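You operate a simulated robot arm through the tools that you are given. There is no shell and no other tool. Be economical: measure what you need, move in short steps, check, and stop when the job is done.

You are at the controls of a simulated robot arm. One attempt, no reset.

TASK
Open the split mould, knock the casting loose, stand it in the dark tray.
Fine: use the yellow lever; leave the clamp free and the mould open.

It is judged by the outcome, as a careful person would: the job done as asked, and still so three seconds after it is handed in. It fails if anything else is knocked over, pushed out of place, dropped, spilled or broken.

THE ROBOT
A 7-joint arm with a two-finger parallel gripper, fixed in place. Base frame: the origin is at the foot of the arm, x ahead of it, y to its left, z up; the work surface is at about z = 0. Units: mm, degrees, N and s.
With the tool pointing down near the work surface it reaches from about 220 to 580 mm from the base axis. Its first joint turns from -66.0 to 66.0 degrees. Payload 2.5 kg.
The TCP is the grasp point between the finger pads, 23 mm short of the fingertips. In the tool frame z runs along the fingers and y along their closing line. Largest opening 94 mm; finger width 38, thickness 10; the body of the gripper, 54 by 96 mm, starts 39 mm behind the TCP.
Orientation is that of the tool frame in the base frame, as a unit quaternion [w, x, y, z]. With the fingers straight down and closing along the base's y, the tool's x points along the base's -x, its y along +y and its z along -z.

THE INTERFACE
- The arm moves only by the tool nudge_tool. Its argument "series" is a list of rows, each an object of numbers (a shift or turn left out is 0, a gripper value left out holds the last): "x", "y", "z": the shift along the base's x, y, z in units of 25 mm (1.0 is 25 mm); "ax", "ay", "az": the turn, a rotation vector about the base's x, y, z in units of 6 degrees (1.0 is 6 degrees); "grip": the opening in per cent of the stroke, from 0 (shut) to 100 (fully open). In form: [{"x": .., "y": .., "z": .., "ax": .., "ay": .., "az": .., "grip": ..}, ...]. A call has 1 to 10 rows; each row shifts and turns the commanded pose from where the row before left it. A call with a number of a shift or a turn outside -1 to 1 is refused whole. Each row takes 0.2 s and may step no farther than 50 mm and 8.6 degrees from the row before; otherwise, or with a gripper value out of range, the whole call is refused. Where a pose cannot be reached the arm comes as near as it can. A force on the tool above 40 N (or 10 N above the force at the start of the call, whichever is more), or a blocked arm, ends the call early, and 0.2 s more pass. Each finger travels about 108 mm/s and halts on what it meets, pressing with about 27 N; the grip force reading is that of the motor and also rises with nothing between the fingers. The clock runs only during rows and for 0.2 s after the last one: add rows that do not move to give the fingers time. The reply holds the time, the measured pose of the TCP, the force on the tool along the base axes, the opening and the grip force, in the units named above and with some noise.
- Cameras (640 x 400 px; columns grow to the right, rows downward): "scene" is fixed at [106.5, -398.4, 543.2]; the picture's right is [0.91, -0.42, 0.00], its down [-0.24, -0.52, -0.82] and it looks along [0.35, 0.75, -0.57] (base axes); focal length 293 px, centre (320, 200). "wrist" rides on the gripper at [86, 16, -75] in the tool frame; the picture's right is [-0.18, 0.98, 0.00], its down [-0.58, -0.11, -0.81] and it looks along [-0.79, -0.15, 0.59] (tool axes); focal length 243 px, centre (320, 200). There is no depth. A picture from a camera that has moved, and an enlarged one, comes with that camera's place and axes in the base frame and with its lens.
- capture(camera): a new picture of that camera. No time passes.
- close_up(camera, box): a new picture of the part [left, top, right, bottom] of that camera's present view, enlarged. No time passes.
- hand_in(): hands the job in; it is judged then, once.

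Go step by step. Nothing tells you positions but the pictures and the camera data: compare them with the known pose of the tool, close in by small moves and look again before you grip or let go. The budget is 120 turns and 76 pictures, counting those below and the enlarged ones. Unless the task says otherwise, let go and move clear before handing in, and close with one line.

The tools are called after "Call:" as a command line: name --argument value ..., lists and objects as JSON in quotes. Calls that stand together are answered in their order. nudge_tool: Moves the arm, as the interface text tells. Its arguments: {"type":"object","properties":{"series":{"type":"array","items":{"type":"object","properties":{"x":{"type":"number"},"y":{"type":"number"},"z":{"type":"number"},"ax":{"type":"number"},"ay":{"type":"number"},"az":{"type":"number"},"grip":{"type":"number"}}}}},"required":["series"]} The other tools are called the same way: capture (camera) takes a picture; close_up (camera, box) takes an enlarged picture of a part of a camera's view; hand_in () hands the job in.

At the start:

```text
t: 0.0
eef_pos: [406.0, -7.3, 378.3]
tool_rot: [0.0, 0.0, 1.0, 0.0]
wrist_force: [-0.1, -1.0, 0.6]
gripper_width: 94.0
finger_force: 0.0
```

scene: 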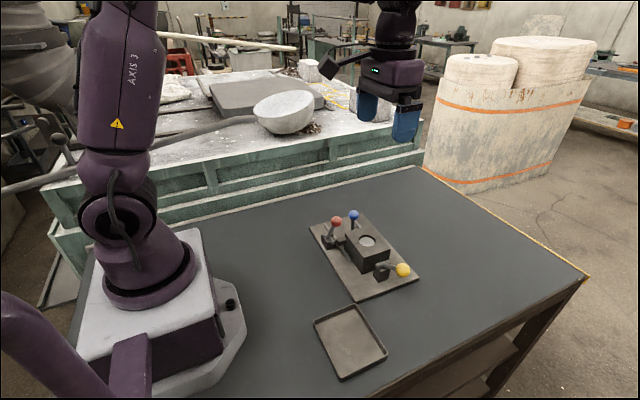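
wrist: 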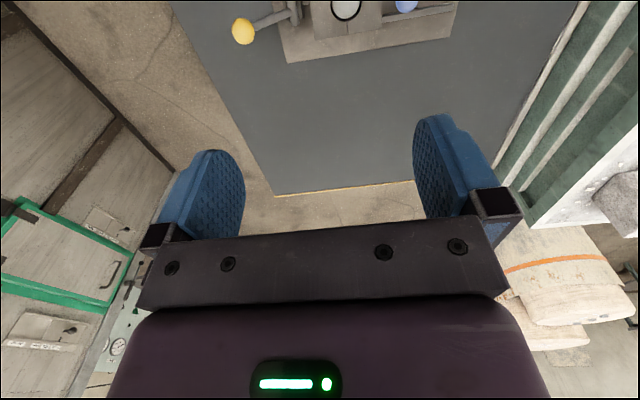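

I see a base plate with a split mould, red, blue and yellow levers, and a dark tray nearer the camera. I'll zoom in first.

Call:
close_up --camera "scene" --box '[290, 190, 450, 290]'

Call:
close_up --camera "scene" --box '[290, 280, 450, 380]'

Call:
close_up --camera "wrist" --box '[200, 0, 480, 175]'

```text
4.00 times, centred on (370, 240) of scene
camera zoom: at [106.5, -398.4, 543.2], right [0.91, -0.42, 0.0], down [-0.24, -0.52, -0.82], along [0.35, 0.75, -0.57], focal length 1173 px, centre (120, 40)
```

zoom: 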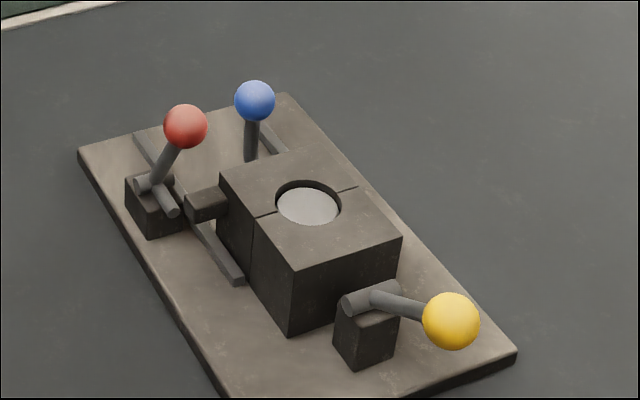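

```text
4.00 times, centred on (370, 330) of scene
camera zoom: at [106.5, -398.4, 543.2], right [0.91, -0.42, 0.0], down [-0.24, -0.52, -0.82], along [0.35, 0.75, -0.57], focal length 1173 px, centre (120, -320)
```

zoom: 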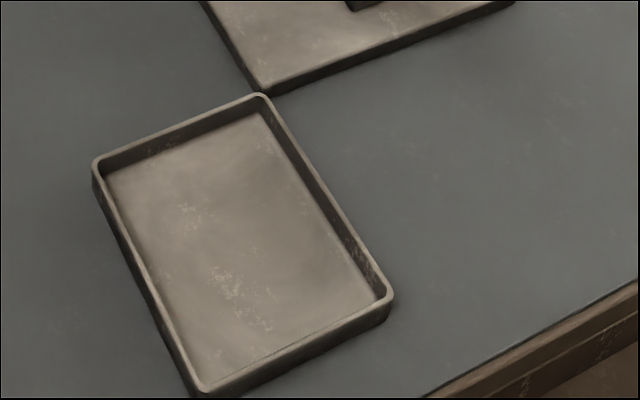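

```text
2.29 times, centred on (340, 88) of wrist
camera zoom: at [321.6, 8.5, 453.5], right [0.18, 0.98, 0.0], down [0.58, -0.11, 0.81], along [0.79, -0.15, -0.59], focal length 555 px, centre (274, 457)
```

zoom: 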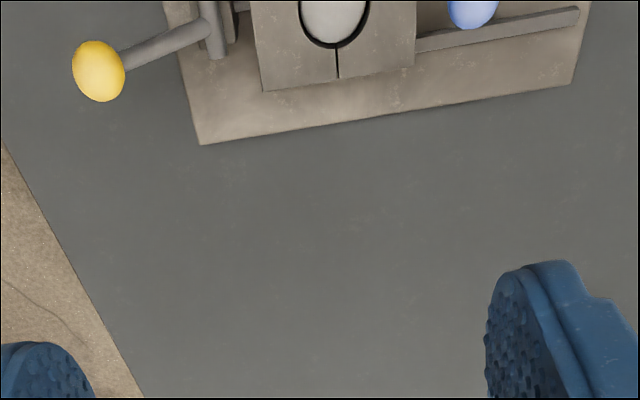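

The plate lies roughly at x 345–510, y -80..185. The yellow ball is near (421,-107,103) and the blue ball near (428,90,100). I'll back the wrist off to look at the whole mechanism.

Call:
nudge_tool --series '[{"x": -1}, {"x": -1}, {"x": -1}, {"x": -1}, {"x": -1}, {"x": -0.6}]'

Call:
capture --camera "wrist"

```text
t: 1.4
eef_pos: [267.3, -8.5, 378.4]
tool_rot: [0.001, -0.001, 1.0, 0.0]
wrist_force: [-0.5, 0.1, 0.8]
gripper_width: 94.2
finger_force: 0.2
```

```text
70 pictures are left
camera wrist: at [181.2, 8.1, 453.0], right [0.18, 0.98, 0.0], down [0.58, -0.11, 0.81], along [0.79, -0.15, -0.59], focal length 243 px, centre (320, 200)
```

wrist: 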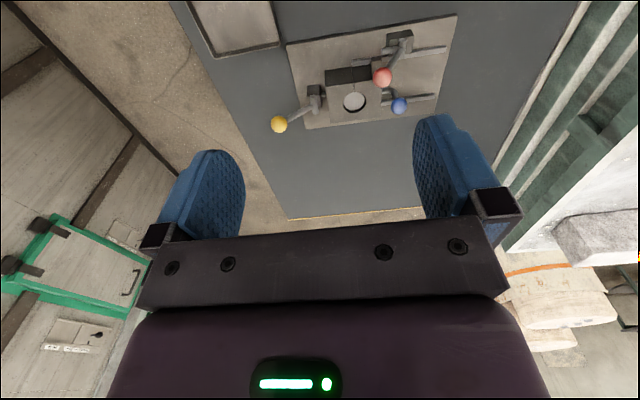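

Call:
close_up --camera "wrist" --box '[260, 10, 468, 140]'

```text
3.08 times, centred on (364, 75) of wrist
camera zoom: at [181.2, 8.1, 453.0], right [0.18, 0.98, 0.0], down [0.58, -0.11, 0.81], along [0.79, -0.15, -0.59], focal length 746 px, centre (185, 585)
```

zoom: 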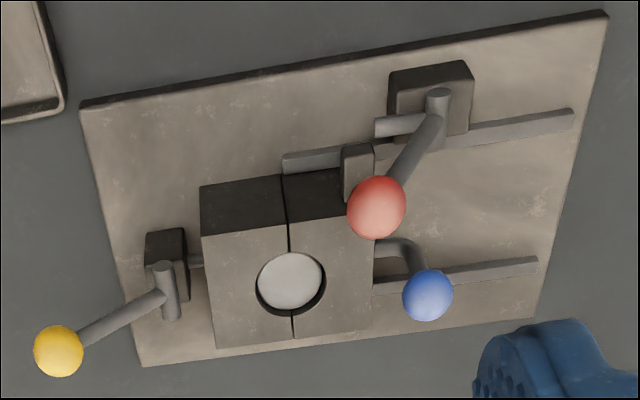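

The mechanism is clear: the red toggle clamp holds a lug on the +y half, the blue handle slides that half along +y, and the yellow lever drives a knock-out rod from the -y side. Next I bring closed fingers to the -y side of the red ball (about 362, 62, 121).

Call:
nudge_tool --series '[{"x": 1, "y": 0.9, "grip": 0}, {"x": 1, "y": 0.8, "z": -1}, {"x": 1, "z": -1}, {"x": 0.8, "z": -1}, {"z": -1}, {"z": -1}, {"z": -1}, {"z": -1}, {"z": -1}]'

Call:
close_up --camera "scene" --box '[270, 140, 470, 290]'

```text
t: 3.4
eef_pos: [363.1, 34.8, 177.1]
tool_rot: [0.0, -0.001, 1.0, 0.0]
wrist_force: [0.5, 0.0, -0.6]
gripper_width: 0.0
finger_force: 27.2
```

```text
2.67 times, centred on (370, 215) of scene
camera zoom: at [106.5, -398.4, 543.2], right [0.91, -0.42, 0.0], down [-0.24, -0.52, -0.82], along [0.35, 0.75, -0.57], focal length 782 px, centre (187, 160)
```

zoom: 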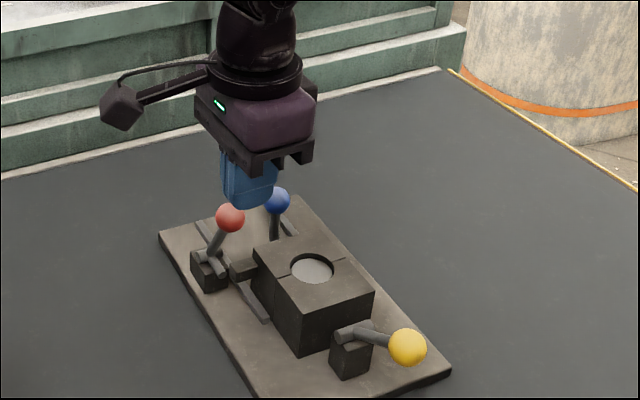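

Call:
close_up --camera "scene" --box '[330, 180, 394, 220]'

Call:
capture --camera "wrist"

```text
10.00 times, centred on (362, 200) of scene
camera zoom: at [106.5, -398.4, 543.2], right [0.91, -0.42, 0.0], down [-0.24, -0.52, -0.82], along [0.35, 0.75, -0.57], focal length 2932 px, centre (-100, 200)
```

zoom: 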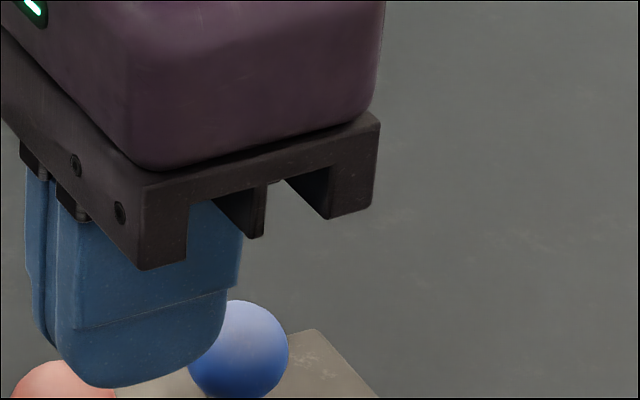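

```text
66 pictures are left
camera wrist: at [277.0, 51.8, 252.2], right [0.18, 0.98, 0.0], down [0.58, -0.11, 0.81], along [0.79, -0.15, -0.59], focal length 243 px, centre (320, 200)
```

wrist: 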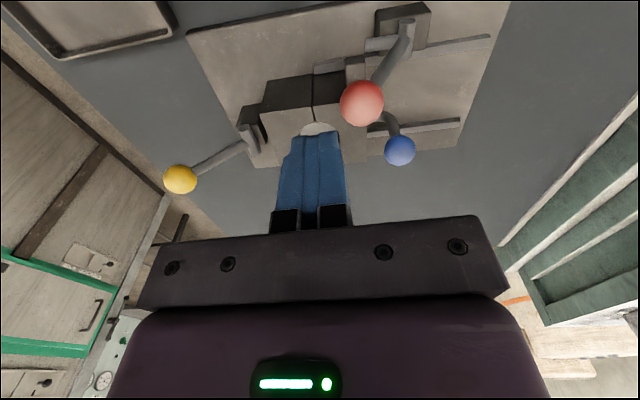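

The ball position is confirmed at (362, 61, 121). I'll lower beside it and start pushing toward +y.

Call:
nudge_tool --series '[{"z": -0.9}, {"z": -0.9}, {"y": 0.4}, {"y": 0.5}, {"y": 0.5}, {"y": 0.5}]'

Call:
close_up --camera "scene" --box '[290, 170, 450, 270]'

```text
t: 4.3
eef_pos: [362.9, 44.5, 134.0]
tool_rot: [0.001, 0.003, 1.0, -0.004]
wrist_force: [-1.6, -3.3, 3.6]
gripper_width: 0.0
finger_force: 27.4
stopped in row 4: the force on the tool passed its limit (the readings are from after the stop); the commanded pose is now the measured one
```

```text
4.00 times, centred on (370, 220) of scene
camera zoom: at [106.5, -398.4, 543.2], right [0.91, -0.42, 0.0], down [-0.24, -0.52, -0.82], along [0.35, 0.75, -0.57], focal length 1173 px, centre (120, 120)
```

zoom: 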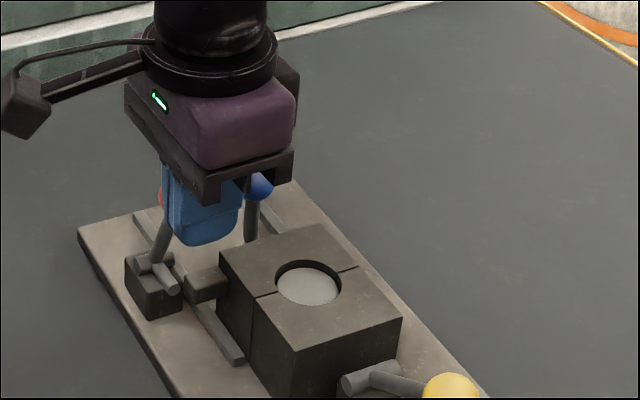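

Contact was made, probably tripping on impact. I'll push again more slowly.

Call:
nudge_tool --series '[{"y": 0.1}, {"y": 0.1}, {"y": 0.1}, {"y": 0.1}, {"y": 0.1}, {"y": 0.1}, {"y": 0.1}, {"y": 0.1}]'

Call:
close_up --camera "scene" --box '[290, 170, 450, 270]'

```text
t: 5.0
eef_pos: [364.2, 48.1, 135.5]
tool_rot: [0.001, 0.005, 1.0, -0.005]
wrist_force: [-2.1, -4.1, 4.4]
gripper_width: 0.0
finger_force: 26.6
stopped in row 3: the force on the tool passed its limit (the readings are from after the stop); the commanded pose is now the measured one
```

```text
4.00 times, centred on (370, 220) of scene
camera zoom: at [106.5, -398.4, 543.2], right [0.91, -0.42, 0.0], down [-0.24, -0.52, -0.82], along [0.35, 0.75, -0.57], focal length 1173 px, centre (120, 120)
```

zoom: 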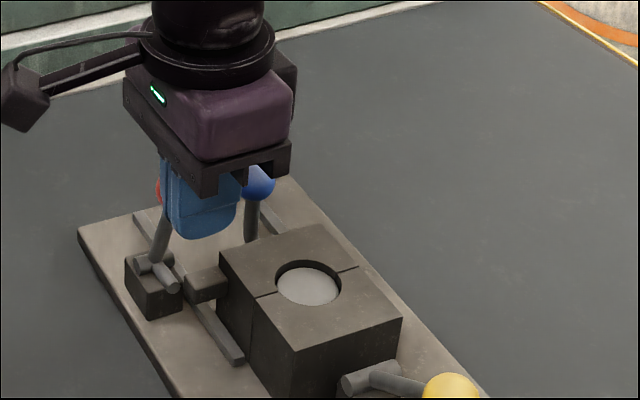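

Call:
close_up --camera "wrist" --box '[240, 0, 480, 150]'

```text
2.67 times, centred on (360, 75) of wrist
camera zoom: at [278.7, 66.7, 210.2], right [0.19, 0.98, -0.01], down [0.58, -0.11, 0.81], along [0.79, -0.16, -0.59], focal length 647 px, centre (213, 533)
```

zoom: 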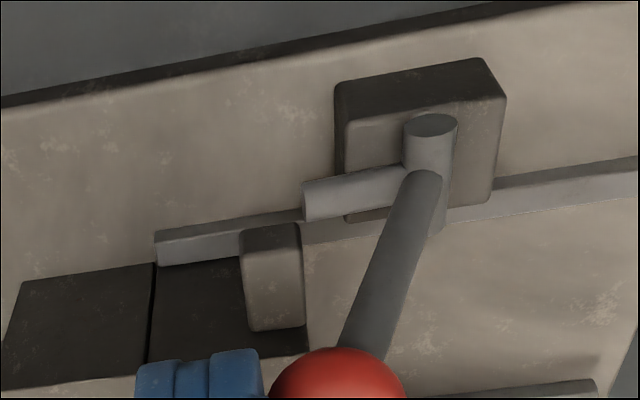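

The lever turns about an x axis and is moving, with a rather stiff feel. I'll follow the arc with a little upward motion.

Call:
nudge_tool --series '[{"y": 0.08, "z": 0.04}, {"y": 0.08, "z": 0.04}, {"y": 0.08, "z": 0.03}, {"y": 0.08, "z": 0.03}, {"y": 0.08, "z": 0.03}, {"y": 0.08, "z": 0.03}, {"y": 0.08, "z": 0.02}, {"y": 0.08, "z": 0.02}]'

```text
t: 6.8
eef_pos: [364.0, 65.1, 142.1]
tool_rot: [0.001, 0.003, 1.0, -0.004]
wrist_force: [-0.1, -1.3, 1.3]
gripper_width: 0.3
finger_force: 26.9
```

Call:
nudge_tool --series '[{"y": 0.15}, {"y": 0.15}, {"y": 0.15, "z": -0.02}, {"y": 0.15, "z": -0.04}, {"y": 0.15, "z": -0.05}, {"y": 0.15, "z": -0.06}, {"y": 0.15, "z": -0.08}, {"y": 0.15, "z": -0.1}]'

Call:
close_up --camera "scene" --box '[290, 170, 450, 270]'

Call:
close_up --camera "wrist" --box '[240, 0, 480, 150]'

```text
t: 8.7
eef_pos: [365.2, 96.2, 134.2]
tool_rot: [0.001, 0.004, 1.0, -0.005]
wrist_force: [-0.9, -0.5, -0.7]
gripper_width: 0.0
finger_force: 26.7
```

```text
4.00 times, centred on (370, 220) of scene
camera zoom: at [106.5, -398.4, 543.2], right [0.91, -0.42, 0.0], down [-0.24, -0.52, -0.82], along [0.35, 0.75, -0.57], focal length 1173 px, centre (120, 120)
```

zoom: 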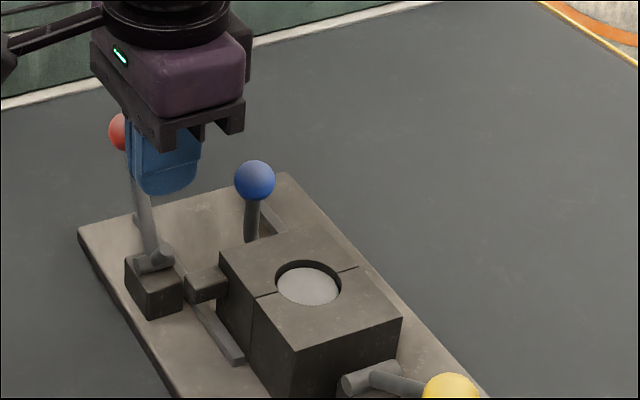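

```text
2.67 times, centred on (360, 75) of wrist
camera zoom: at [279.0, 113.4, 207.5], right [0.19, 0.98, -0.01], down [0.58, -0.11, 0.81], along [0.79, -0.16, -0.59], focal length 647 px, centre (213, 533)
```

zoom: 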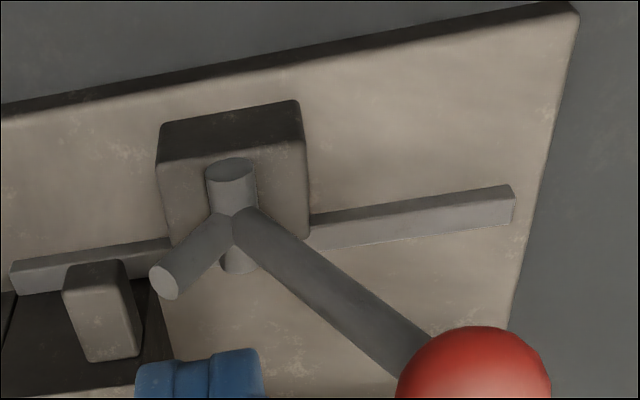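

Call:
nudge_tool --series '[{"y": 0.15, "z": -0.1}, {"y": 0.15, "z": -0.12}, {"y": 0.15, "z": -0.14}, {"y": 0.15, "z": -0.15}, {"y": 0.15, "z": -0.16}, {"y": 0.15, "z": -0.18}, {"y": 0.15, "z": -0.2}]'

Call:
close_up --camera "scene" --box '[290, 170, 450, 270]'

Call:
close_up --camera "wrist" --box '[240, 0, 480, 150]'

```text
t: 10.0
eef_pos: [365.3, 113.2, 118.1]
tool_rot: [0.001, 0.006, 1.0, -0.006]
wrist_force: [-3.4, -3.8, 7.1]
gripper_width: 0.1
finger_force: 27.0
stopped in row 6: the force on the tool passed its limit (the readings are from after the stop); the commanded pose is now the measured one
```

```text
4.00 times, centred on (370, 220) of scene
camera zoom: at [106.5, -398.4, 543.2], right [0.91, -0.42, 0.0], down [-0.24, -0.52, -0.82], along [0.35, 0.75, -0.57], focal length 1173 px, centre (120, 120)
```

zoom: 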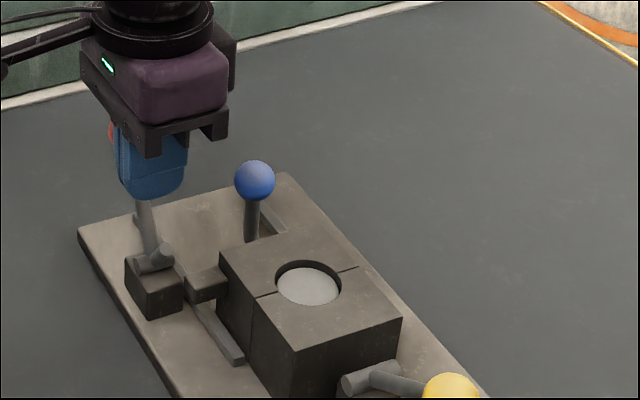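

```text
2.67 times, centred on (360, 75) of wrist
camera zoom: at [279.6, 131.4, 191.5], right [0.2, 0.98, -0.01], down [0.58, -0.11, 0.81], along [0.79, -0.17, -0.59], focal length 647 px, centre (213, 533)
```

zoom: 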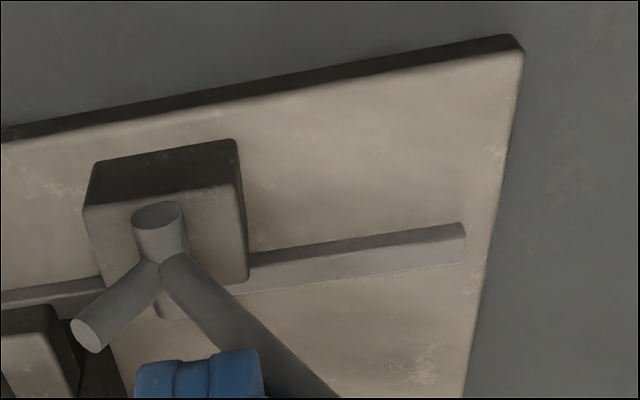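

Call:
nudge_tool --series '[{"y": -0.5, "z": 0.3}, {"z": 1}, {"z": 1}, {"z": 1}, {"y": -1, "z": 0.5}, {"y": -1}]'

Call:
close_up --camera "scene" --box '[290, 170, 450, 270]'

Call:
capture --camera "wrist"

```text
t: 11.4
eef_pos: [366.1, 50.4, 211.1]
tool_rot: [0.001, 0.005, 1.0, -0.007]
wrist_force: [-1.4, 0.2, 0.3]
gripper_width: 0.1
finger_force: 27.3
```

```text
4.00 times, centred on (370, 220) of scene
camera zoom: at [106.6, -398.4, 543.2], right [0.91, -0.42, 0.0], down [-0.24, -0.52, -0.82], along [0.35, 0.75, -0.57], focal length 1173 px, centre (120, 120)
```

zoom: 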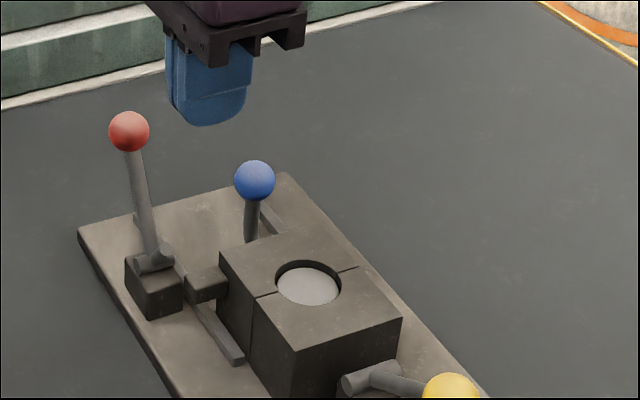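

```text
57 pictures are left
camera wrist: at [280.9, 68.3, 286.3], right [0.19, 0.98, -0.01], down [0.58, -0.1, 0.81], along [0.79, -0.16, -0.59], focal length 243 px, centre (320, 200)
```

wrist: 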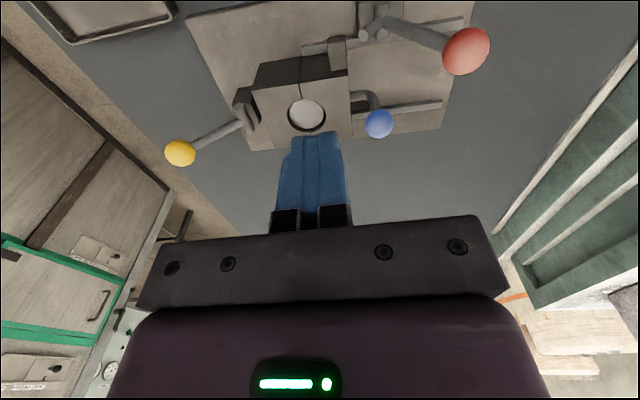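

The red lever stays put at about 34° past upright with its finger well clear. I'll check gently whether that is its stop by pushing once more at ball height.

Call:
nudge_tool --series '[{"y": 1}, {"y": 1}, {"y": 0.4, "z": -1}, {"z": -1}, {"z": -1}, {"z": -0.2}, {"y": 0.12}, {"y": 0.12}, {"y": 0.12}, {"y": 0.12}]'

Call:
nudge_tool --series '[{"y": 0.1, "z": -0.05}, {"y": 0.1, "z": -0.06}, {"y": 0.1, "z": -0.07}, {"y": 0.1, "z": -0.08}, {"y": 0.1, "z": -0.08}, {"y": 0.1, "z": -0.08}]'

Call:
close_up --camera "scene" --box '[290, 170, 450, 270]'

```text
t: 13.6
eef_pos: [365.1, 121.2, 132.7]
tool_rot: [0.0, 0.007, 1.0, -0.008]
wrist_force: [0.0, -11.6, 1.9]
gripper_width: 0.0
finger_force: 27.2
```

```text
t: 14.1
eef_pos: [365.2, 120.2, 130.8]
tool_rot: [-0.001, 0.007, 1.0, -0.011]
wrist_force: [-4.0, -7.8, 8.8]
gripper_width: 0.0
finger_force: 27.0
stopped in row 2: the force on the tool passed its limit (the readings are from after the stop); the commanded pose is now the measured one
```

```text
4.00 times, centred on (370, 220) of scene
camera zoom: at [106.5, -398.4, 543.2], right [0.91, -0.42, 0.0], down [-0.24, -0.52, -0.82], along [0.35, 0.75, -0.57], focal length 1173 px, centre (120, 120)
```

zoom: 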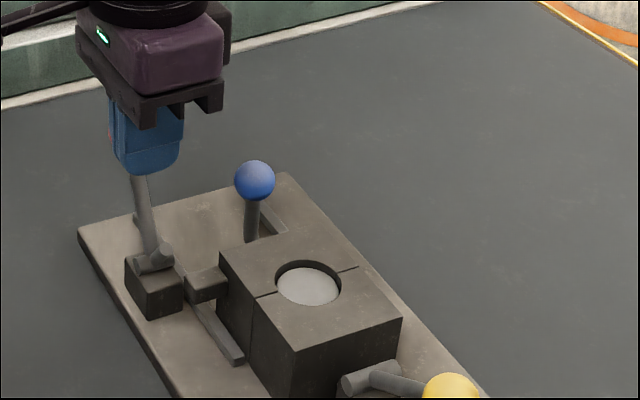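

That is the lever's stop, so the clamp is free. Now the blue handle: I'll drop closed fingers on its -y side (ball about 427, 92, 98), tips just above the mould top at about z 77.

Call:
nudge_tool --series '[{"y": -0.4, "z": 0.2}, {"z": 1}, {"z": 1}, {"z": 0.4, "y": -0.5}, {"y": -0.8, "x": 1}, {"y": -0.65, "x": 1}, {"x": 0.48}, {"z": -1}, {"z": -0.8}]'

Call:
close_up --camera "scene" --box '[290, 170, 450, 270]'

Call:
close_up --camera "wrist" --box '[240, 0, 480, 150]'

```text
t: 16.1
eef_pos: [427.4, 62.1, 151.9]
tool_rot: [-0.001, 0.007, 1.0, -0.009]
wrist_force: [-0.3, -1.0, -0.2]
gripper_width: 0.1
finger_force: 27.1
```

```text
4.00 times, centred on (370, 220) of scene
camera zoom: at [106.5, -398.4, 543.2], right [0.91, -0.42, 0.0], down [-0.24, -0.52, -0.82], along [0.35, 0.75, -0.57], focal length 1173 px, centre (120, 120)
```

zoom: 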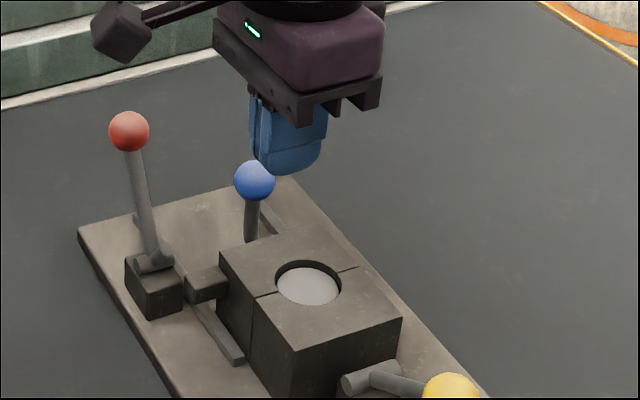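

```text
2.67 times, centred on (360, 75) of wrist
camera zoom: at [342.6, 81.6, 225.4], right [0.2, 0.98, -0.02], down [0.58, -0.1, 0.81], along [0.79, -0.17, -0.59], focal length 647 px, centre (213, 533)
```

zoom: 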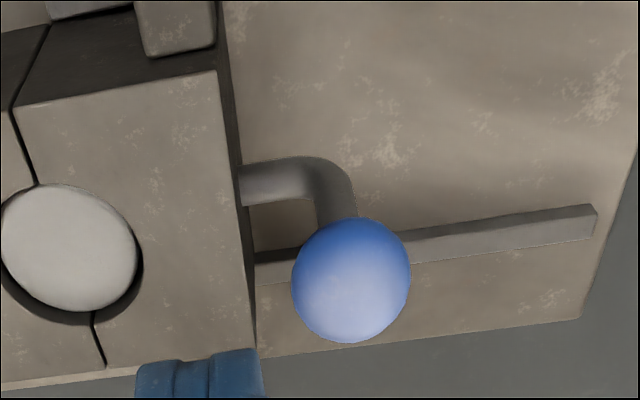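

Call:
nudge_tool --series '[{"z": -0.8}, {"z": -0.7}, {"y": 0.1}, {"y": 0.1}, {"y": 0.1}, {"y": 0.1}, {"y": 0.12}, {"y": 0.12}, {"y": 0.12}, {"y": 0.12}]'

Call:
close_up --camera "scene" --box '[290, 170, 450, 270]'

```text
t: 18.3
eef_pos: [427.6, 84.7, 114.3]
tool_rot: [-0.001, 0.008, 1.0, -0.01]
wrist_force: [-0.9, -0.6, 1.3]
gripper_width: 0.0
finger_force: 27.4
```

```text
4.00 times, centred on (370, 220) of scene
camera zoom: at [106.5, -398.4, 543.2], right [0.91, -0.42, 0.0], down [-0.24, -0.52, -0.82], along [0.35, 0.75, -0.57], focal length 1173 px, centre (120, 120)
```

zoom: 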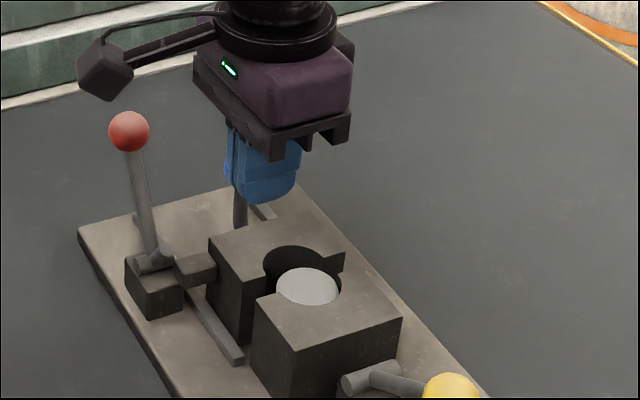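

Opening smoothly; the casting stays in the -y half. I'll continue.

Call:
nudge_tool --series '[{"y": 0.12}, {"y": 0.12}, {"y": 0.12}, {"y": 0.12}, {"y": 0.12}, {"y": 0.12}, {"y": 0.12}, {"y": 0.12}, {"y": 0.12}, {"y": 0.12}]'

Call:
close_up --camera "scene" --box '[290, 170, 450, 270]'

```text
t: 20.5
eef_pos: [428.2, 116.2, 112.9]
tool_rot: [-0.001, 0.008, 1.0, -0.01]
wrist_force: [0.3, -1.8, 0.7]
gripper_width: 0.0
finger_force: 26.9
```

```text
4.00 times, centred on (370, 220) of scene
camera zoom: at [106.5, -398.4, 543.2], right [0.91, -0.42, 0.0], down [-0.24, -0.52, -0.82], along [0.35, 0.75, -0.57], focal length 1173 px, centre (120, 120)
```

zoom: 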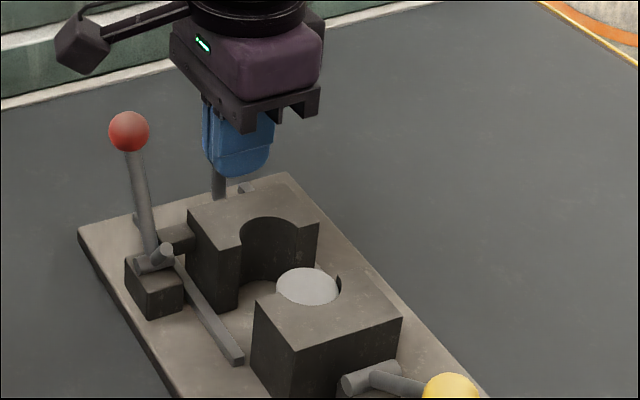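

Call:
nudge_tool --series '[{"y": 0.12}, {"y": 0.12}, {"y": 0.12}, {"y": 0.12}, {"y": 0.12}, {"y": 0.12}, {"y": 0.12}, {"y": 0.12}]'

Call:
close_up --camera "scene" --box '[290, 170, 450, 270]'

Call:
close_up --camera "wrist" --box '[160, 0, 480, 200]'

```text
t: 22.3
eef_pos: [426.3, 138.6, 112.2]
tool_rot: [-0.002, 0.008, 1.0, -0.009]
wrist_force: [0.1, -1.2, 1.4]
gripper_width: 0.1
finger_force: 27.4
```

```text
4.00 times, centred on (370, 220) of scene
camera zoom: at [106.5, -398.4, 543.2], right [0.91, -0.42, 0.0], down [-0.24, -0.52, -0.82], along [0.35, 0.75, -0.57], focal length 1173 px, centre (120, 120)
```

zoom: 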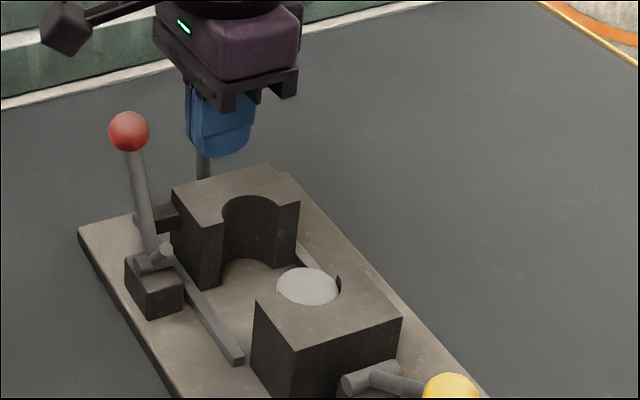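

```text
2.00 times, centred on (320, 100) of wrist
camera zoom: at [342.0, 157.8, 187.4], right [0.2, 0.98, -0.02], down [0.58, -0.1, 0.81], along [0.79, -0.17, -0.59], focal length 485 px, centre (320, 400)
```

zoom: 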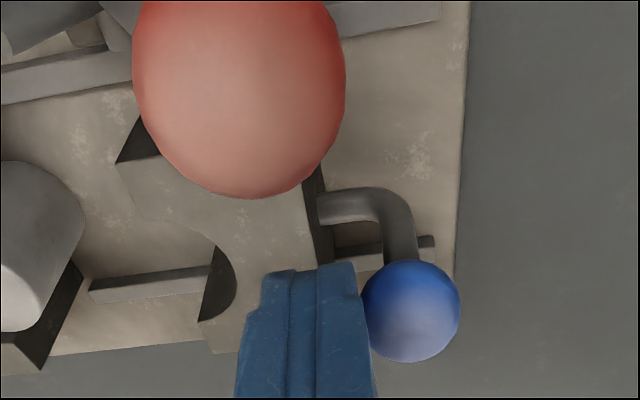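

Call:
nudge_tool --series '[{"y": 0.12}, {"y": 0.12}, {"y": 0.12}, {"y": 0.12}, {"y": 0.12}, {"y": 0.12}]'

```text
t: 23.7
eef_pos: [428.3, 149.1, 113.2]
tool_rot: [-0.004, 0.011, 1.0, -0.017]
wrist_force: [-2.6, -3.9, 2.2]
gripper_width: 0.1
finger_force: 26.9
stopped in row 6: the force on the tool passed its limit (the readings are from after the stop); the commanded pose is now the measured one
```

The mould half has reached its end stop, about 78 mm open. Now I clear out and look at the yellow lever linkage.

Call:
nudge_tool --series '[{"y": -0.5}, {"z": 1}, {"z": 1}, {"z": 1}, {"z": 1, "y": -1}, {"y": -1, "x": -1}, {"y": -1, "x": -1}, {"y": -1, "x": -0.5}, {"y": -1}, {"y": -1}]'

Call:
close_up --camera "wrist" --box '[160, 0, 480, 200]'

Call:
close_up --camera "scene" --box '[340, 220, 436, 280]'

```text
t: 25.9
eef_pos: [366.1, -12.3, 211.4]
tool_rot: [-0.004, 0.011, 1.0, -0.015]
wrist_force: [-0.1, -0.3, -0.2]
gripper_width: 0.0
finger_force: 27.0
```

```text
2.00 times, centred on (320, 100) of wrist
camera zoom: at [281.9, 7.6, 286.3], right [0.21, 0.98, -0.03], down [0.59, -0.1, 0.8], along [0.78, -0.18, -0.59], focal length 485 px, centre (320, 400)
```

zoom: 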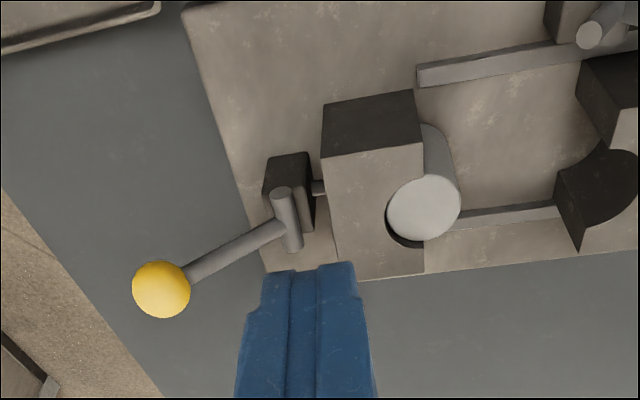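

```text
6.67 times, centred on (388, 250) of scene
camera zoom: at [106.5, -398.4, 543.2], right [0.91, -0.42, 0.0], down [-0.24, -0.52, -0.82], along [0.35, 0.75, -0.57], focal length 1955 px, centre (-133, -133)
```

zoom: 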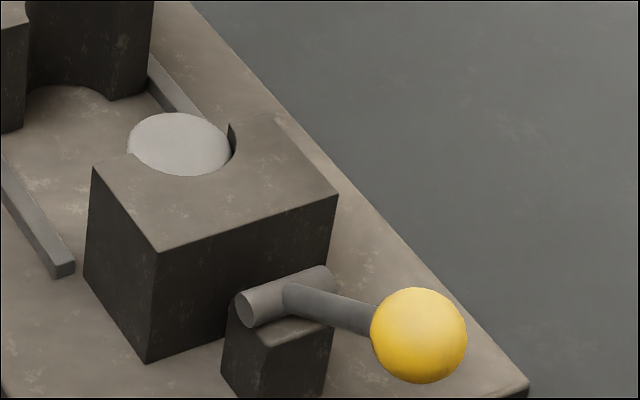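

The yellow lever has a down-arm behind a rod, so pressing the ball down (centre about 421, -107, 103) drives the rod into the casting. I'll go above it and press gently.

Call:
nudge_tool --series '[{"x": 1, "y": -1}, {"x": 1, "y": -1}, {"x": 0.2, "y": -1}, {"y": -0.95}, {"z": -1}, {"z": -0.9}]'

Call:
close_up --camera "scene" --box '[310, 190, 470, 290]'

```text
t: 27.3
eef_pos: [421.0, -112.9, 166.1]
tool_rot: [-0.002, 0.012, 1.0, -0.016]
wrist_force: [-0.4, 0.0, -1.6]
gripper_width: 0.0
finger_force: 26.4
```

```text
4.00 times, centred on (390, 240) of scene
camera zoom: at [106.5, -398.4, 543.2], right [0.91, -0.42, 0.0], down [-0.24, -0.52, -0.82], along [0.35, 0.75, -0.57], focal length 1173 px, centre (40, 40)
```

zoom: 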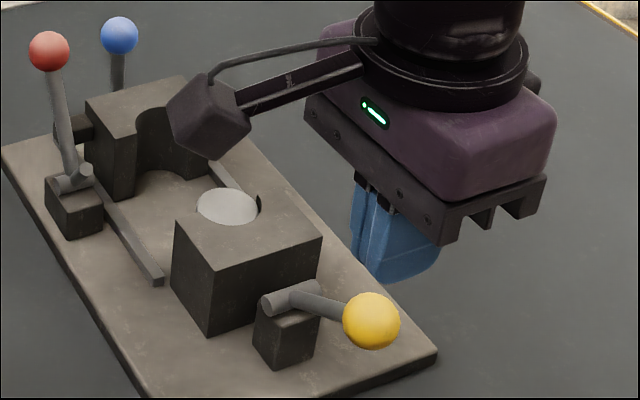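

Call:
nudge_tool --series '[{"z": -0.6}, {"z": -0.2}, {"z": -0.1}, {"z": -0.1}, {"z": -0.1}, {"z": -0.1}, {"z": -0.1}, {"z": -0.1}, {"z": -0.1}, {"z": -0.1}]'

Call:
close_up --camera "scene" --box '[310, 190, 470, 290]'

```text
t: 29.5
eef_pos: [419.1, -112.7, 125.2]
tool_rot: [-0.004, 0.011, 1.0, -0.016]
wrist_force: [1.4, -2.2, 4.2]
gripper_width: 0.0
finger_force: 27.2
```

```text
4.00 times, centred on (390, 240) of scene
camera zoom: at [106.5, -398.4, 543.2], right [0.91, -0.42, 0.0], down [-0.24, -0.52, -0.82], along [0.35, 0.75, -0.57], focal length 1173 px, centre (40, 40)
```

zoom: 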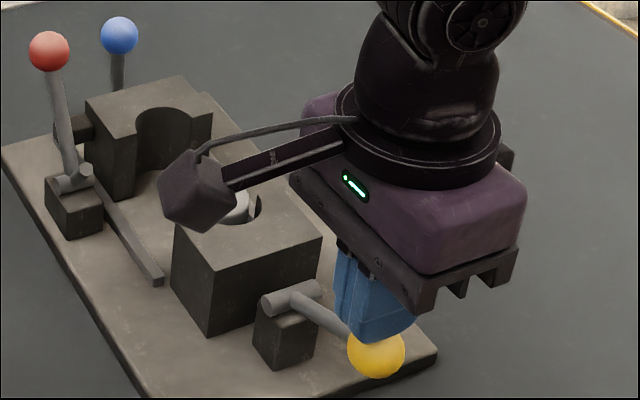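

The lever yields and the casting is starting out. Continuing slowly.

Call:
nudge_tool --series '[{"z": -0.1}, {"z": -0.1}, {"z": -0.1}, {"z": -0.1}, {"z": -0.1}, {"z": -0.1}, {"z": -0.1}]'

Call:
close_up --camera "scene" --box '[310, 190, 470, 290]'

Call:
close_up --camera "wrist" --box '[240, 0, 560, 200]'

```text
t: 31.1
eef_pos: [420.2, -112.6, 107.2]
tool_rot: [-0.003, 0.011, 1.0, -0.016]
wrist_force: [0.8, -2.1, 5.3]
gripper_width: 0.0
finger_force: 27.2
```

```text
4.00 times, centred on (390, 240) of scene
camera zoom: at [106.5, -398.4, 543.2], right [0.91, -0.42, 0.0], down [-0.24, -0.52, -0.82], along [0.35, 0.75, -0.57], focal length 1173 px, centre (40, 40)
```

zoom: 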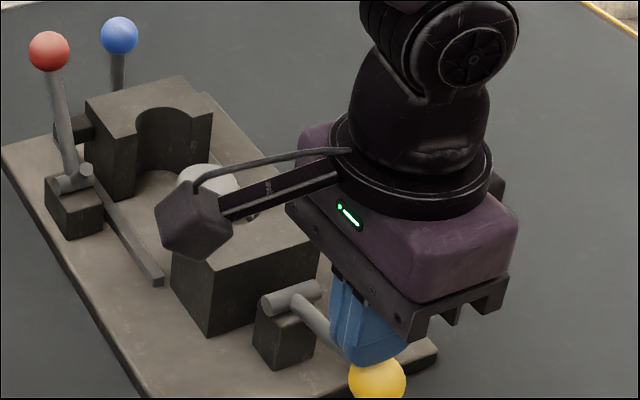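

```text
2.00 times, centred on (400, 100) of wrist
camera zoom: at [335.3, -91.3, 183.1], right [0.21, 0.98, -0.03], down [0.58, -0.1, 0.81], along [0.78, -0.18, -0.59], focal length 485 px, centre (160, 400)
```

zoom: 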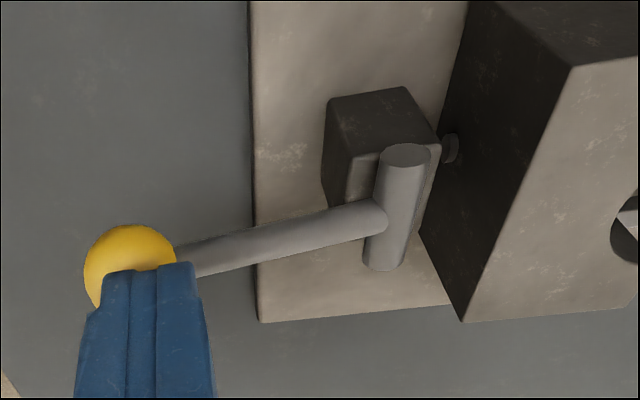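

The casting has slid about 22 mm and is standing nearly clear of the half. I'll press a little more for clearance, then back off and look.

Call:
nudge_tool --series '[{"z": -0.1}, {"z": -0.1}, {"z": -0.1}, {"z": -0.1}]'

Call:
nudge_tool --series '[{"z": 1}, {"z": 1}, {"z": 1}, {"z": 1}, {"x": -1}, {"x": -1}, {"x": -1, "y": 1}, {"y": 1}, {"y": 1}, {"y": 1}]'

Call:
close_up --camera "scene" --box '[310, 190, 470, 290]'

Call:
close_up --camera "wrist" --box '[160, 0, 480, 200]'

```text
t: 32.1
eef_pos: [421.1, -111.4, 98.5]
tool_rot: [-0.004, 0.011, 1.0, -0.015]
wrist_force: [-4.9, -2.0, 17.4]
gripper_width: 0.0
finger_force: 27.2
```

```text
t: 34.3
eef_pos: [346.5, -12.8, 197.9]
tool_rot: [-0.003, 0.011, 1.0, -0.016]
wrist_force: [-0.9, 0.1, -0.1]
gripper_width: 0.0
finger_force: 26.9
```

```text
4.00 times, centred on (390, 240) of scene
camera zoom: at [106.5, -398.4, 543.2], right [0.91, -0.42, 0.0], down [-0.24, -0.52, -0.82], along [0.35, 0.75, -0.57], focal length 1173 px, centre (40, 40)
```

zoom: 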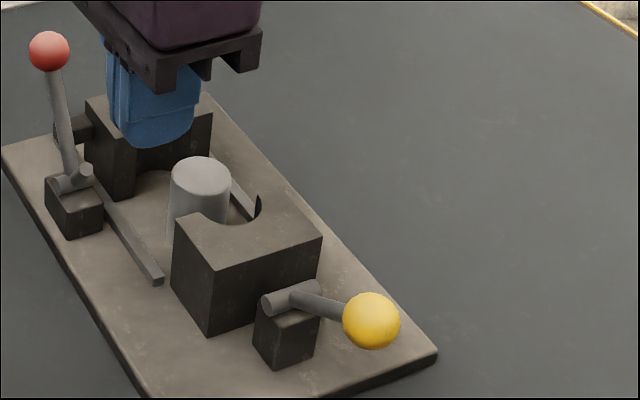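

```text
2.00 times, centred on (320, 100) of wrist
camera zoom: at [261.4, 7.1, 273.1], right [0.21, 0.98, -0.03], down [0.59, -0.1, 0.8], along [0.78, -0.19, -0.59], focal length 485 px, centre (320, 400)
```

zoom: 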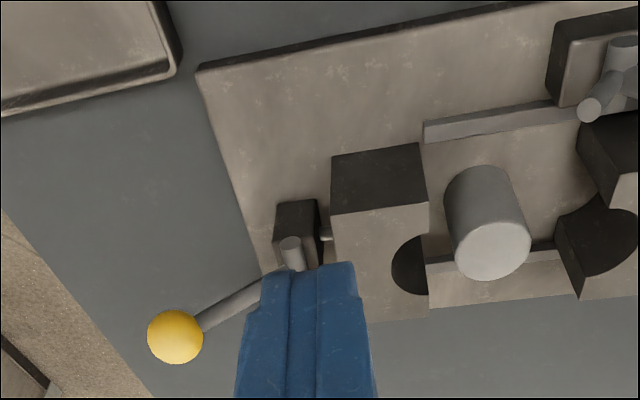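

The casting now stands clear at about (423, 51), top at about z 70, and the yellow lever has sprung back. The halves limit the space in y, so I'll turn the gripper 90° to close along x, correct the slight tilt and open to about 62 mm.

Call:
nudge_tool --series '[{"z": 0.5, "ax": 0.3, "ay": -0.06, "grip": 66}, {"az": 0.95}, {"az": 0.95}, {"az": 0.95}, {"az": 0.95}, {"az": 0.95}, {"az": 0.95}, {"az": 0.95}, {"az": 0.95}]'

Call:
nudge_tool --series '[{"az": 0.95}, {"az": 0.95}, {"az": 0.95}, {"az": 0.95}, {"az": 0.95}, {"az": 0.95}, {"az": 0.95}, {"az": 0.95}, {"z": 0}]'

```text
t: 36.3
eef_pos: [344.8, -11.6, 210.7]
tool_rot: [0.0, -0.377, 0.926, 0.0]
wrist_force: [0.2, 0.3, -0.5]
gripper_width: 62.0
finger_force: 0.1
```

```text
t: 38.3
eef_pos: [344.7, -11.8, 209.7]
tool_rot: [0.0, -0.707, 0.707, -0.001]
wrist_force: [0.9, 0.0, -0.9]
gripper_width: 62.2
finger_force: 0.1
```

Call:
nudge_tool --series '[{"x": 0.8, "y": 0.6}, {"x": 0.8, "y": 0.6}, {"x": 0.8, "y": 0.65}, {"x": 0.73, "y": 0.65}, {"z": -0.8}, {"z": -0.8}, {"z": -0.5}]'

Call:
close_up --camera "scene" --box '[310, 170, 470, 270]'

Call:
capture --camera "wrist"

```text
t: 39.9
eef_pos: [423.1, 52.1, 159.3]
tool_rot: [0.0, -0.706, 0.708, 0.0]
wrist_force: [-0.2, -0.2, 0.2]
gripper_width: 62.1
finger_force: 0.1
```

```text
4.00 times, centred on (390, 220) of scene
camera zoom: at [106.5, -398.4, 543.2], right [0.91, -0.42, 0.0], down [-0.24, -0.52, -0.82], along [0.35, 0.75, -0.57], focal length 1173 px, centre (40, 120)
```

zoom: 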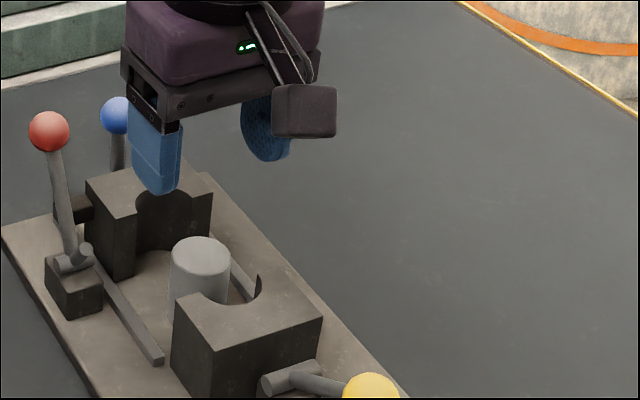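

```text
40 pictures are left
camera wrist: at [407.7, -35.5, 232.7], right [-0.98, 0.18, 0.0], down [0.11, 0.58, 0.81], along [0.15, 0.79, -0.59], focal length 243 px, centre (320, 200)
```

wrist: 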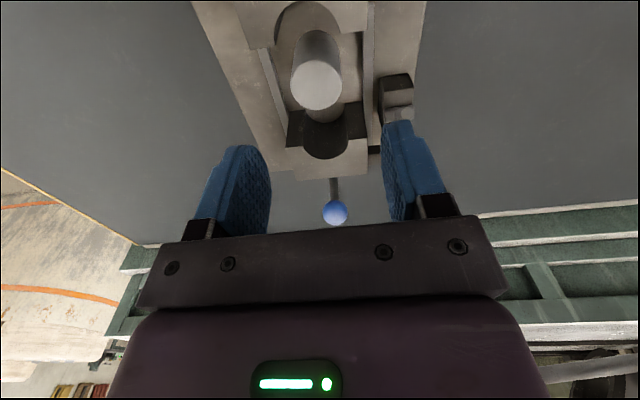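

Call:
nudge_tool --series '[{"x": 0.08, "y": -0.04, "z": -0.8}, {"z": -0.8}, {"z": -0.8}]'

Call:
close_up --camera "wrist" --box '[160, 0, 480, 200]'

Call:
close_up --camera "scene" --box '[310, 170, 470, 270]'

```text
t: 40.7
eef_pos: [426.2, 48.2, 97.9]
tool_rot: [-0.001, -0.707, 0.708, -0.001]
wrist_force: [-0.2, -0.1, 0.4]
gripper_width: 61.9
finger_force: 0.0
```

```text
2.00 times, centred on (320, 100) of wrist
camera zoom: at [409.3, -36.4, 172.1], right [-0.98, 0.19, 0.0], down [0.11, 0.58, 0.81], along [0.15, 0.79, -0.59], focal length 485 px, centre (320, 400)
```

zoom: 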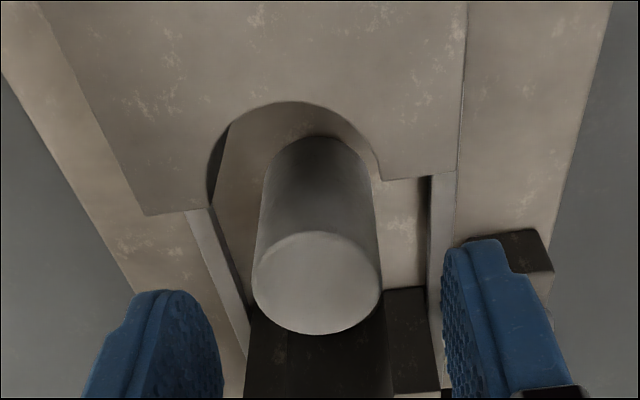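

```text
4.00 times, centred on (390, 220) of scene
camera zoom: at [106.5, -398.4, 543.2], right [0.91, -0.42, 0.0], down [-0.24, -0.52, -0.82], along [0.35, 0.75, -0.57], focal length 1173 px, centre (40, 120)
```

zoom: 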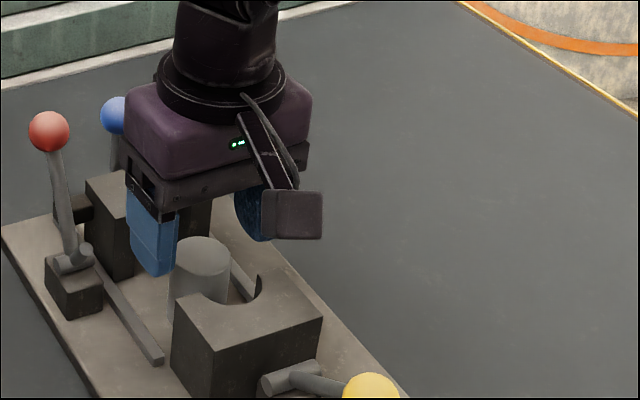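

Casting is centred between the fingers. Lowering to TCP z about 55 (tips above the rails), then closing.

Call:
nudge_tool --series '[{"z": -0.6}, {"z": -0.6}, {"z": -0.5}, {"z": 0}]'

Call:
close_up --camera "scene" --box '[310, 170, 470, 270]'

Call:
close_up --camera "wrist" --box '[160, 0, 480, 200]'

```text
t: 41.7
eef_pos: [424.4, 49.8, 54.9]
tool_rot: [-0.001, -0.707, 0.707, -0.001]
wrist_force: [-0.4, 1.2, -0.1]
gripper_width: 62.0
finger_force: 0.1
```

```text
4.00 times, centred on (390, 220) of scene
camera zoom: at [106.5, -398.4, 543.2], right [0.91, -0.42, 0.0], down [-0.24, -0.52, -0.82], along [0.35, 0.75, -0.57], focal length 1173 px, centre (40, 120)
```

zoom: 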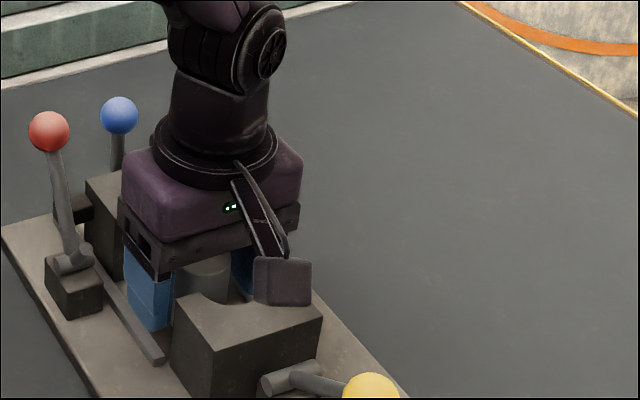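

```text
2.00 times, centred on (320, 100) of wrist
camera zoom: at [409.2, -37.3, 128.7], right [-0.98, 0.19, 0.0], down [0.11, 0.58, 0.81], along [0.15, 0.79, -0.59], focal length 485 px, centre (320, 400)
```

zoom: 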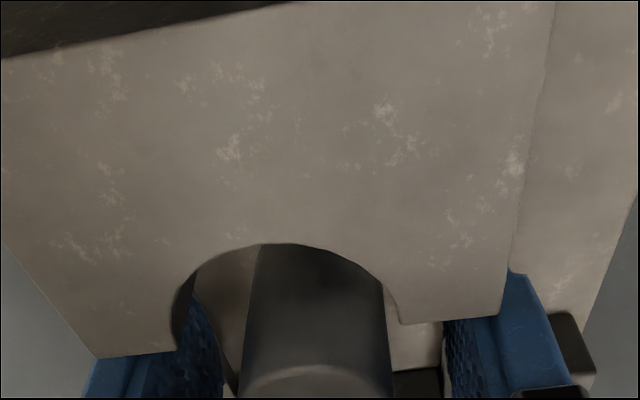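

Everything is clear of contact. Closing on the casting.

Call:
nudge_tool --series '[{"grip": 50}, {"grip": 42}, {"grip": 36}, {"grip": 30}, {"grip": 25}, {"grip": 25}, {"grip": 20}, {"grip": 20}]'

Call:
close_up --camera "wrist" --box '[160, 0, 480, 200]'

```text
t: 43.5
eef_pos: [425.9, 48.7, 54.1]
tool_rot: [0.0, -0.706, 0.708, -0.001]
wrist_force: [-0.5, -0.6, 0.9]
gripper_width: 36.1
finger_force: 27.5
```

```text
2.00 times, centred on (320, 100) of wrist
camera zoom: at [409.2, -37.3, 128.9], right [-0.98, 0.19, 0.0], down [0.11, 0.58, 0.81], along [0.15, 0.79, -0.59], focal length 485 px, centre (320, 400)
```

zoom: 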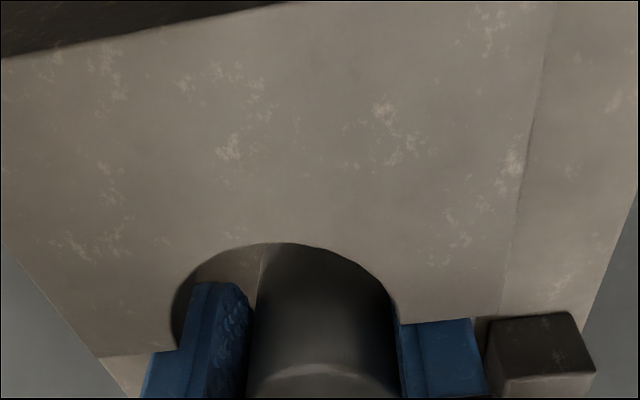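

Gripped at 36 mm. Lifting straight up.

Call:
nudge_tool --series '[{"z": 0.2}, {"z": 0.4}, {"z": 0.6}, {"z": 0.8}, {"z": 0.9}, {"z": 0.9}, {"z": 0.9}, {"z": 0.8}]'

Call:
capture --camera "scene"

```text
t: 45.3
eef_pos: [425.6, 49.1, 193.7]
tool_rot: [-0.001, -0.707, 0.707, 0.0]
wrist_force: [-0.2, 0.1, -0.7]
gripper_width: 36.2
finger_force: 26.8
```

```text
34 pictures are left
```

scene: 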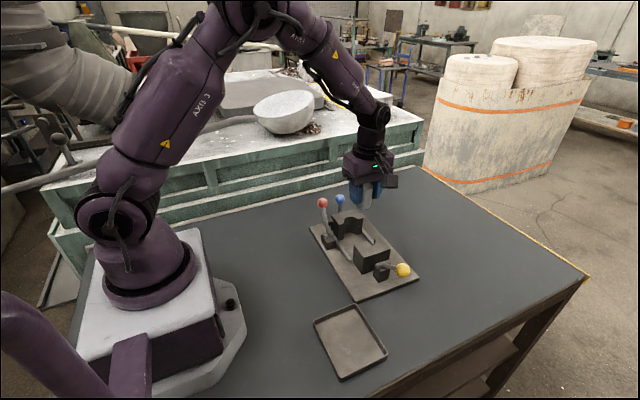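

Casting is held. Carrying it to above the tray centre (about 287, -142).

Call:
nudge_tool --series '[{"x": -0.3, "y": -0.45}, {"x": -0.6, "y": -0.8}, {"x": -0.6, "y": -0.8}, {"x": -0.6, "y": -0.8}, {"x": -0.6, "y": -0.8}, {"x": -0.6, "y": -0.8}, {"x": -0.6, "y": -0.8}, {"x": -0.6, "y": -0.8}, {"x": -0.6, "y": -0.8}, {"x": -0.44, "y": -0.8}]'

Call:
close_up --camera "scene" --box '[260, 240, 452, 360]'

Call:
capture --camera "wrist"

```text
t: 47.5
eef_pos: [286.8, -141.3, 193.1]
tool_rot: [0.0, -0.706, 0.708, -0.001]
wrist_force: [-0.3, 0.6, -1.4]
gripper_width: 36.4
finger_force: 27.0
```

```text
3.33 times, centred on (356, 300) of scene
camera zoom: at [106.6, -398.4, 543.2], right [0.91, -0.42, 0.0], down [-0.24, -0.52, -0.82], along [0.35, 0.75, -0.57], focal length 977 px, centre (200, -133)
```

zoom: 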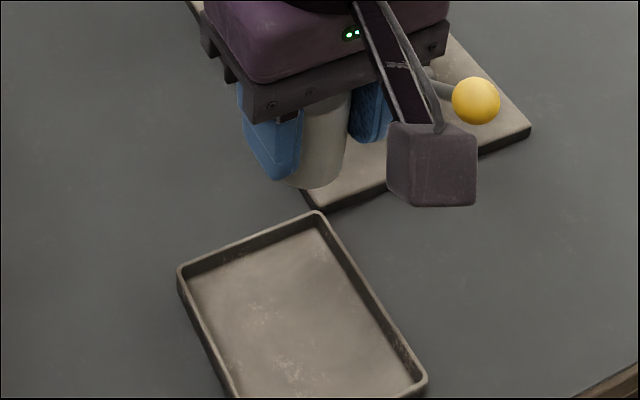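

```text
32 pictures are left
camera wrist: at [270.5, -228.0, 267.4], right [-0.98, 0.18, 0.0], down [0.11, 0.58, 0.81], along [0.15, 0.79, -0.59], focal length 243 px, centre (320, 200)
```

wrist: 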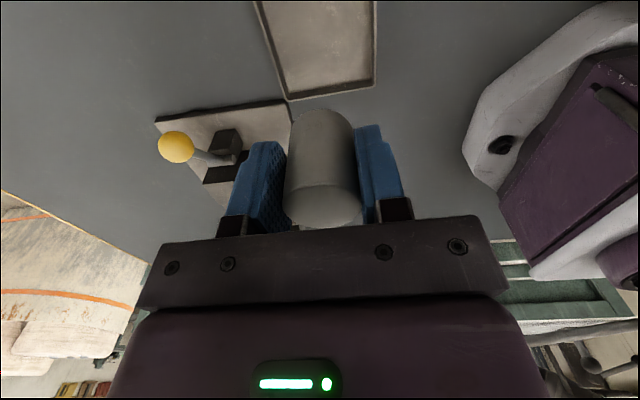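

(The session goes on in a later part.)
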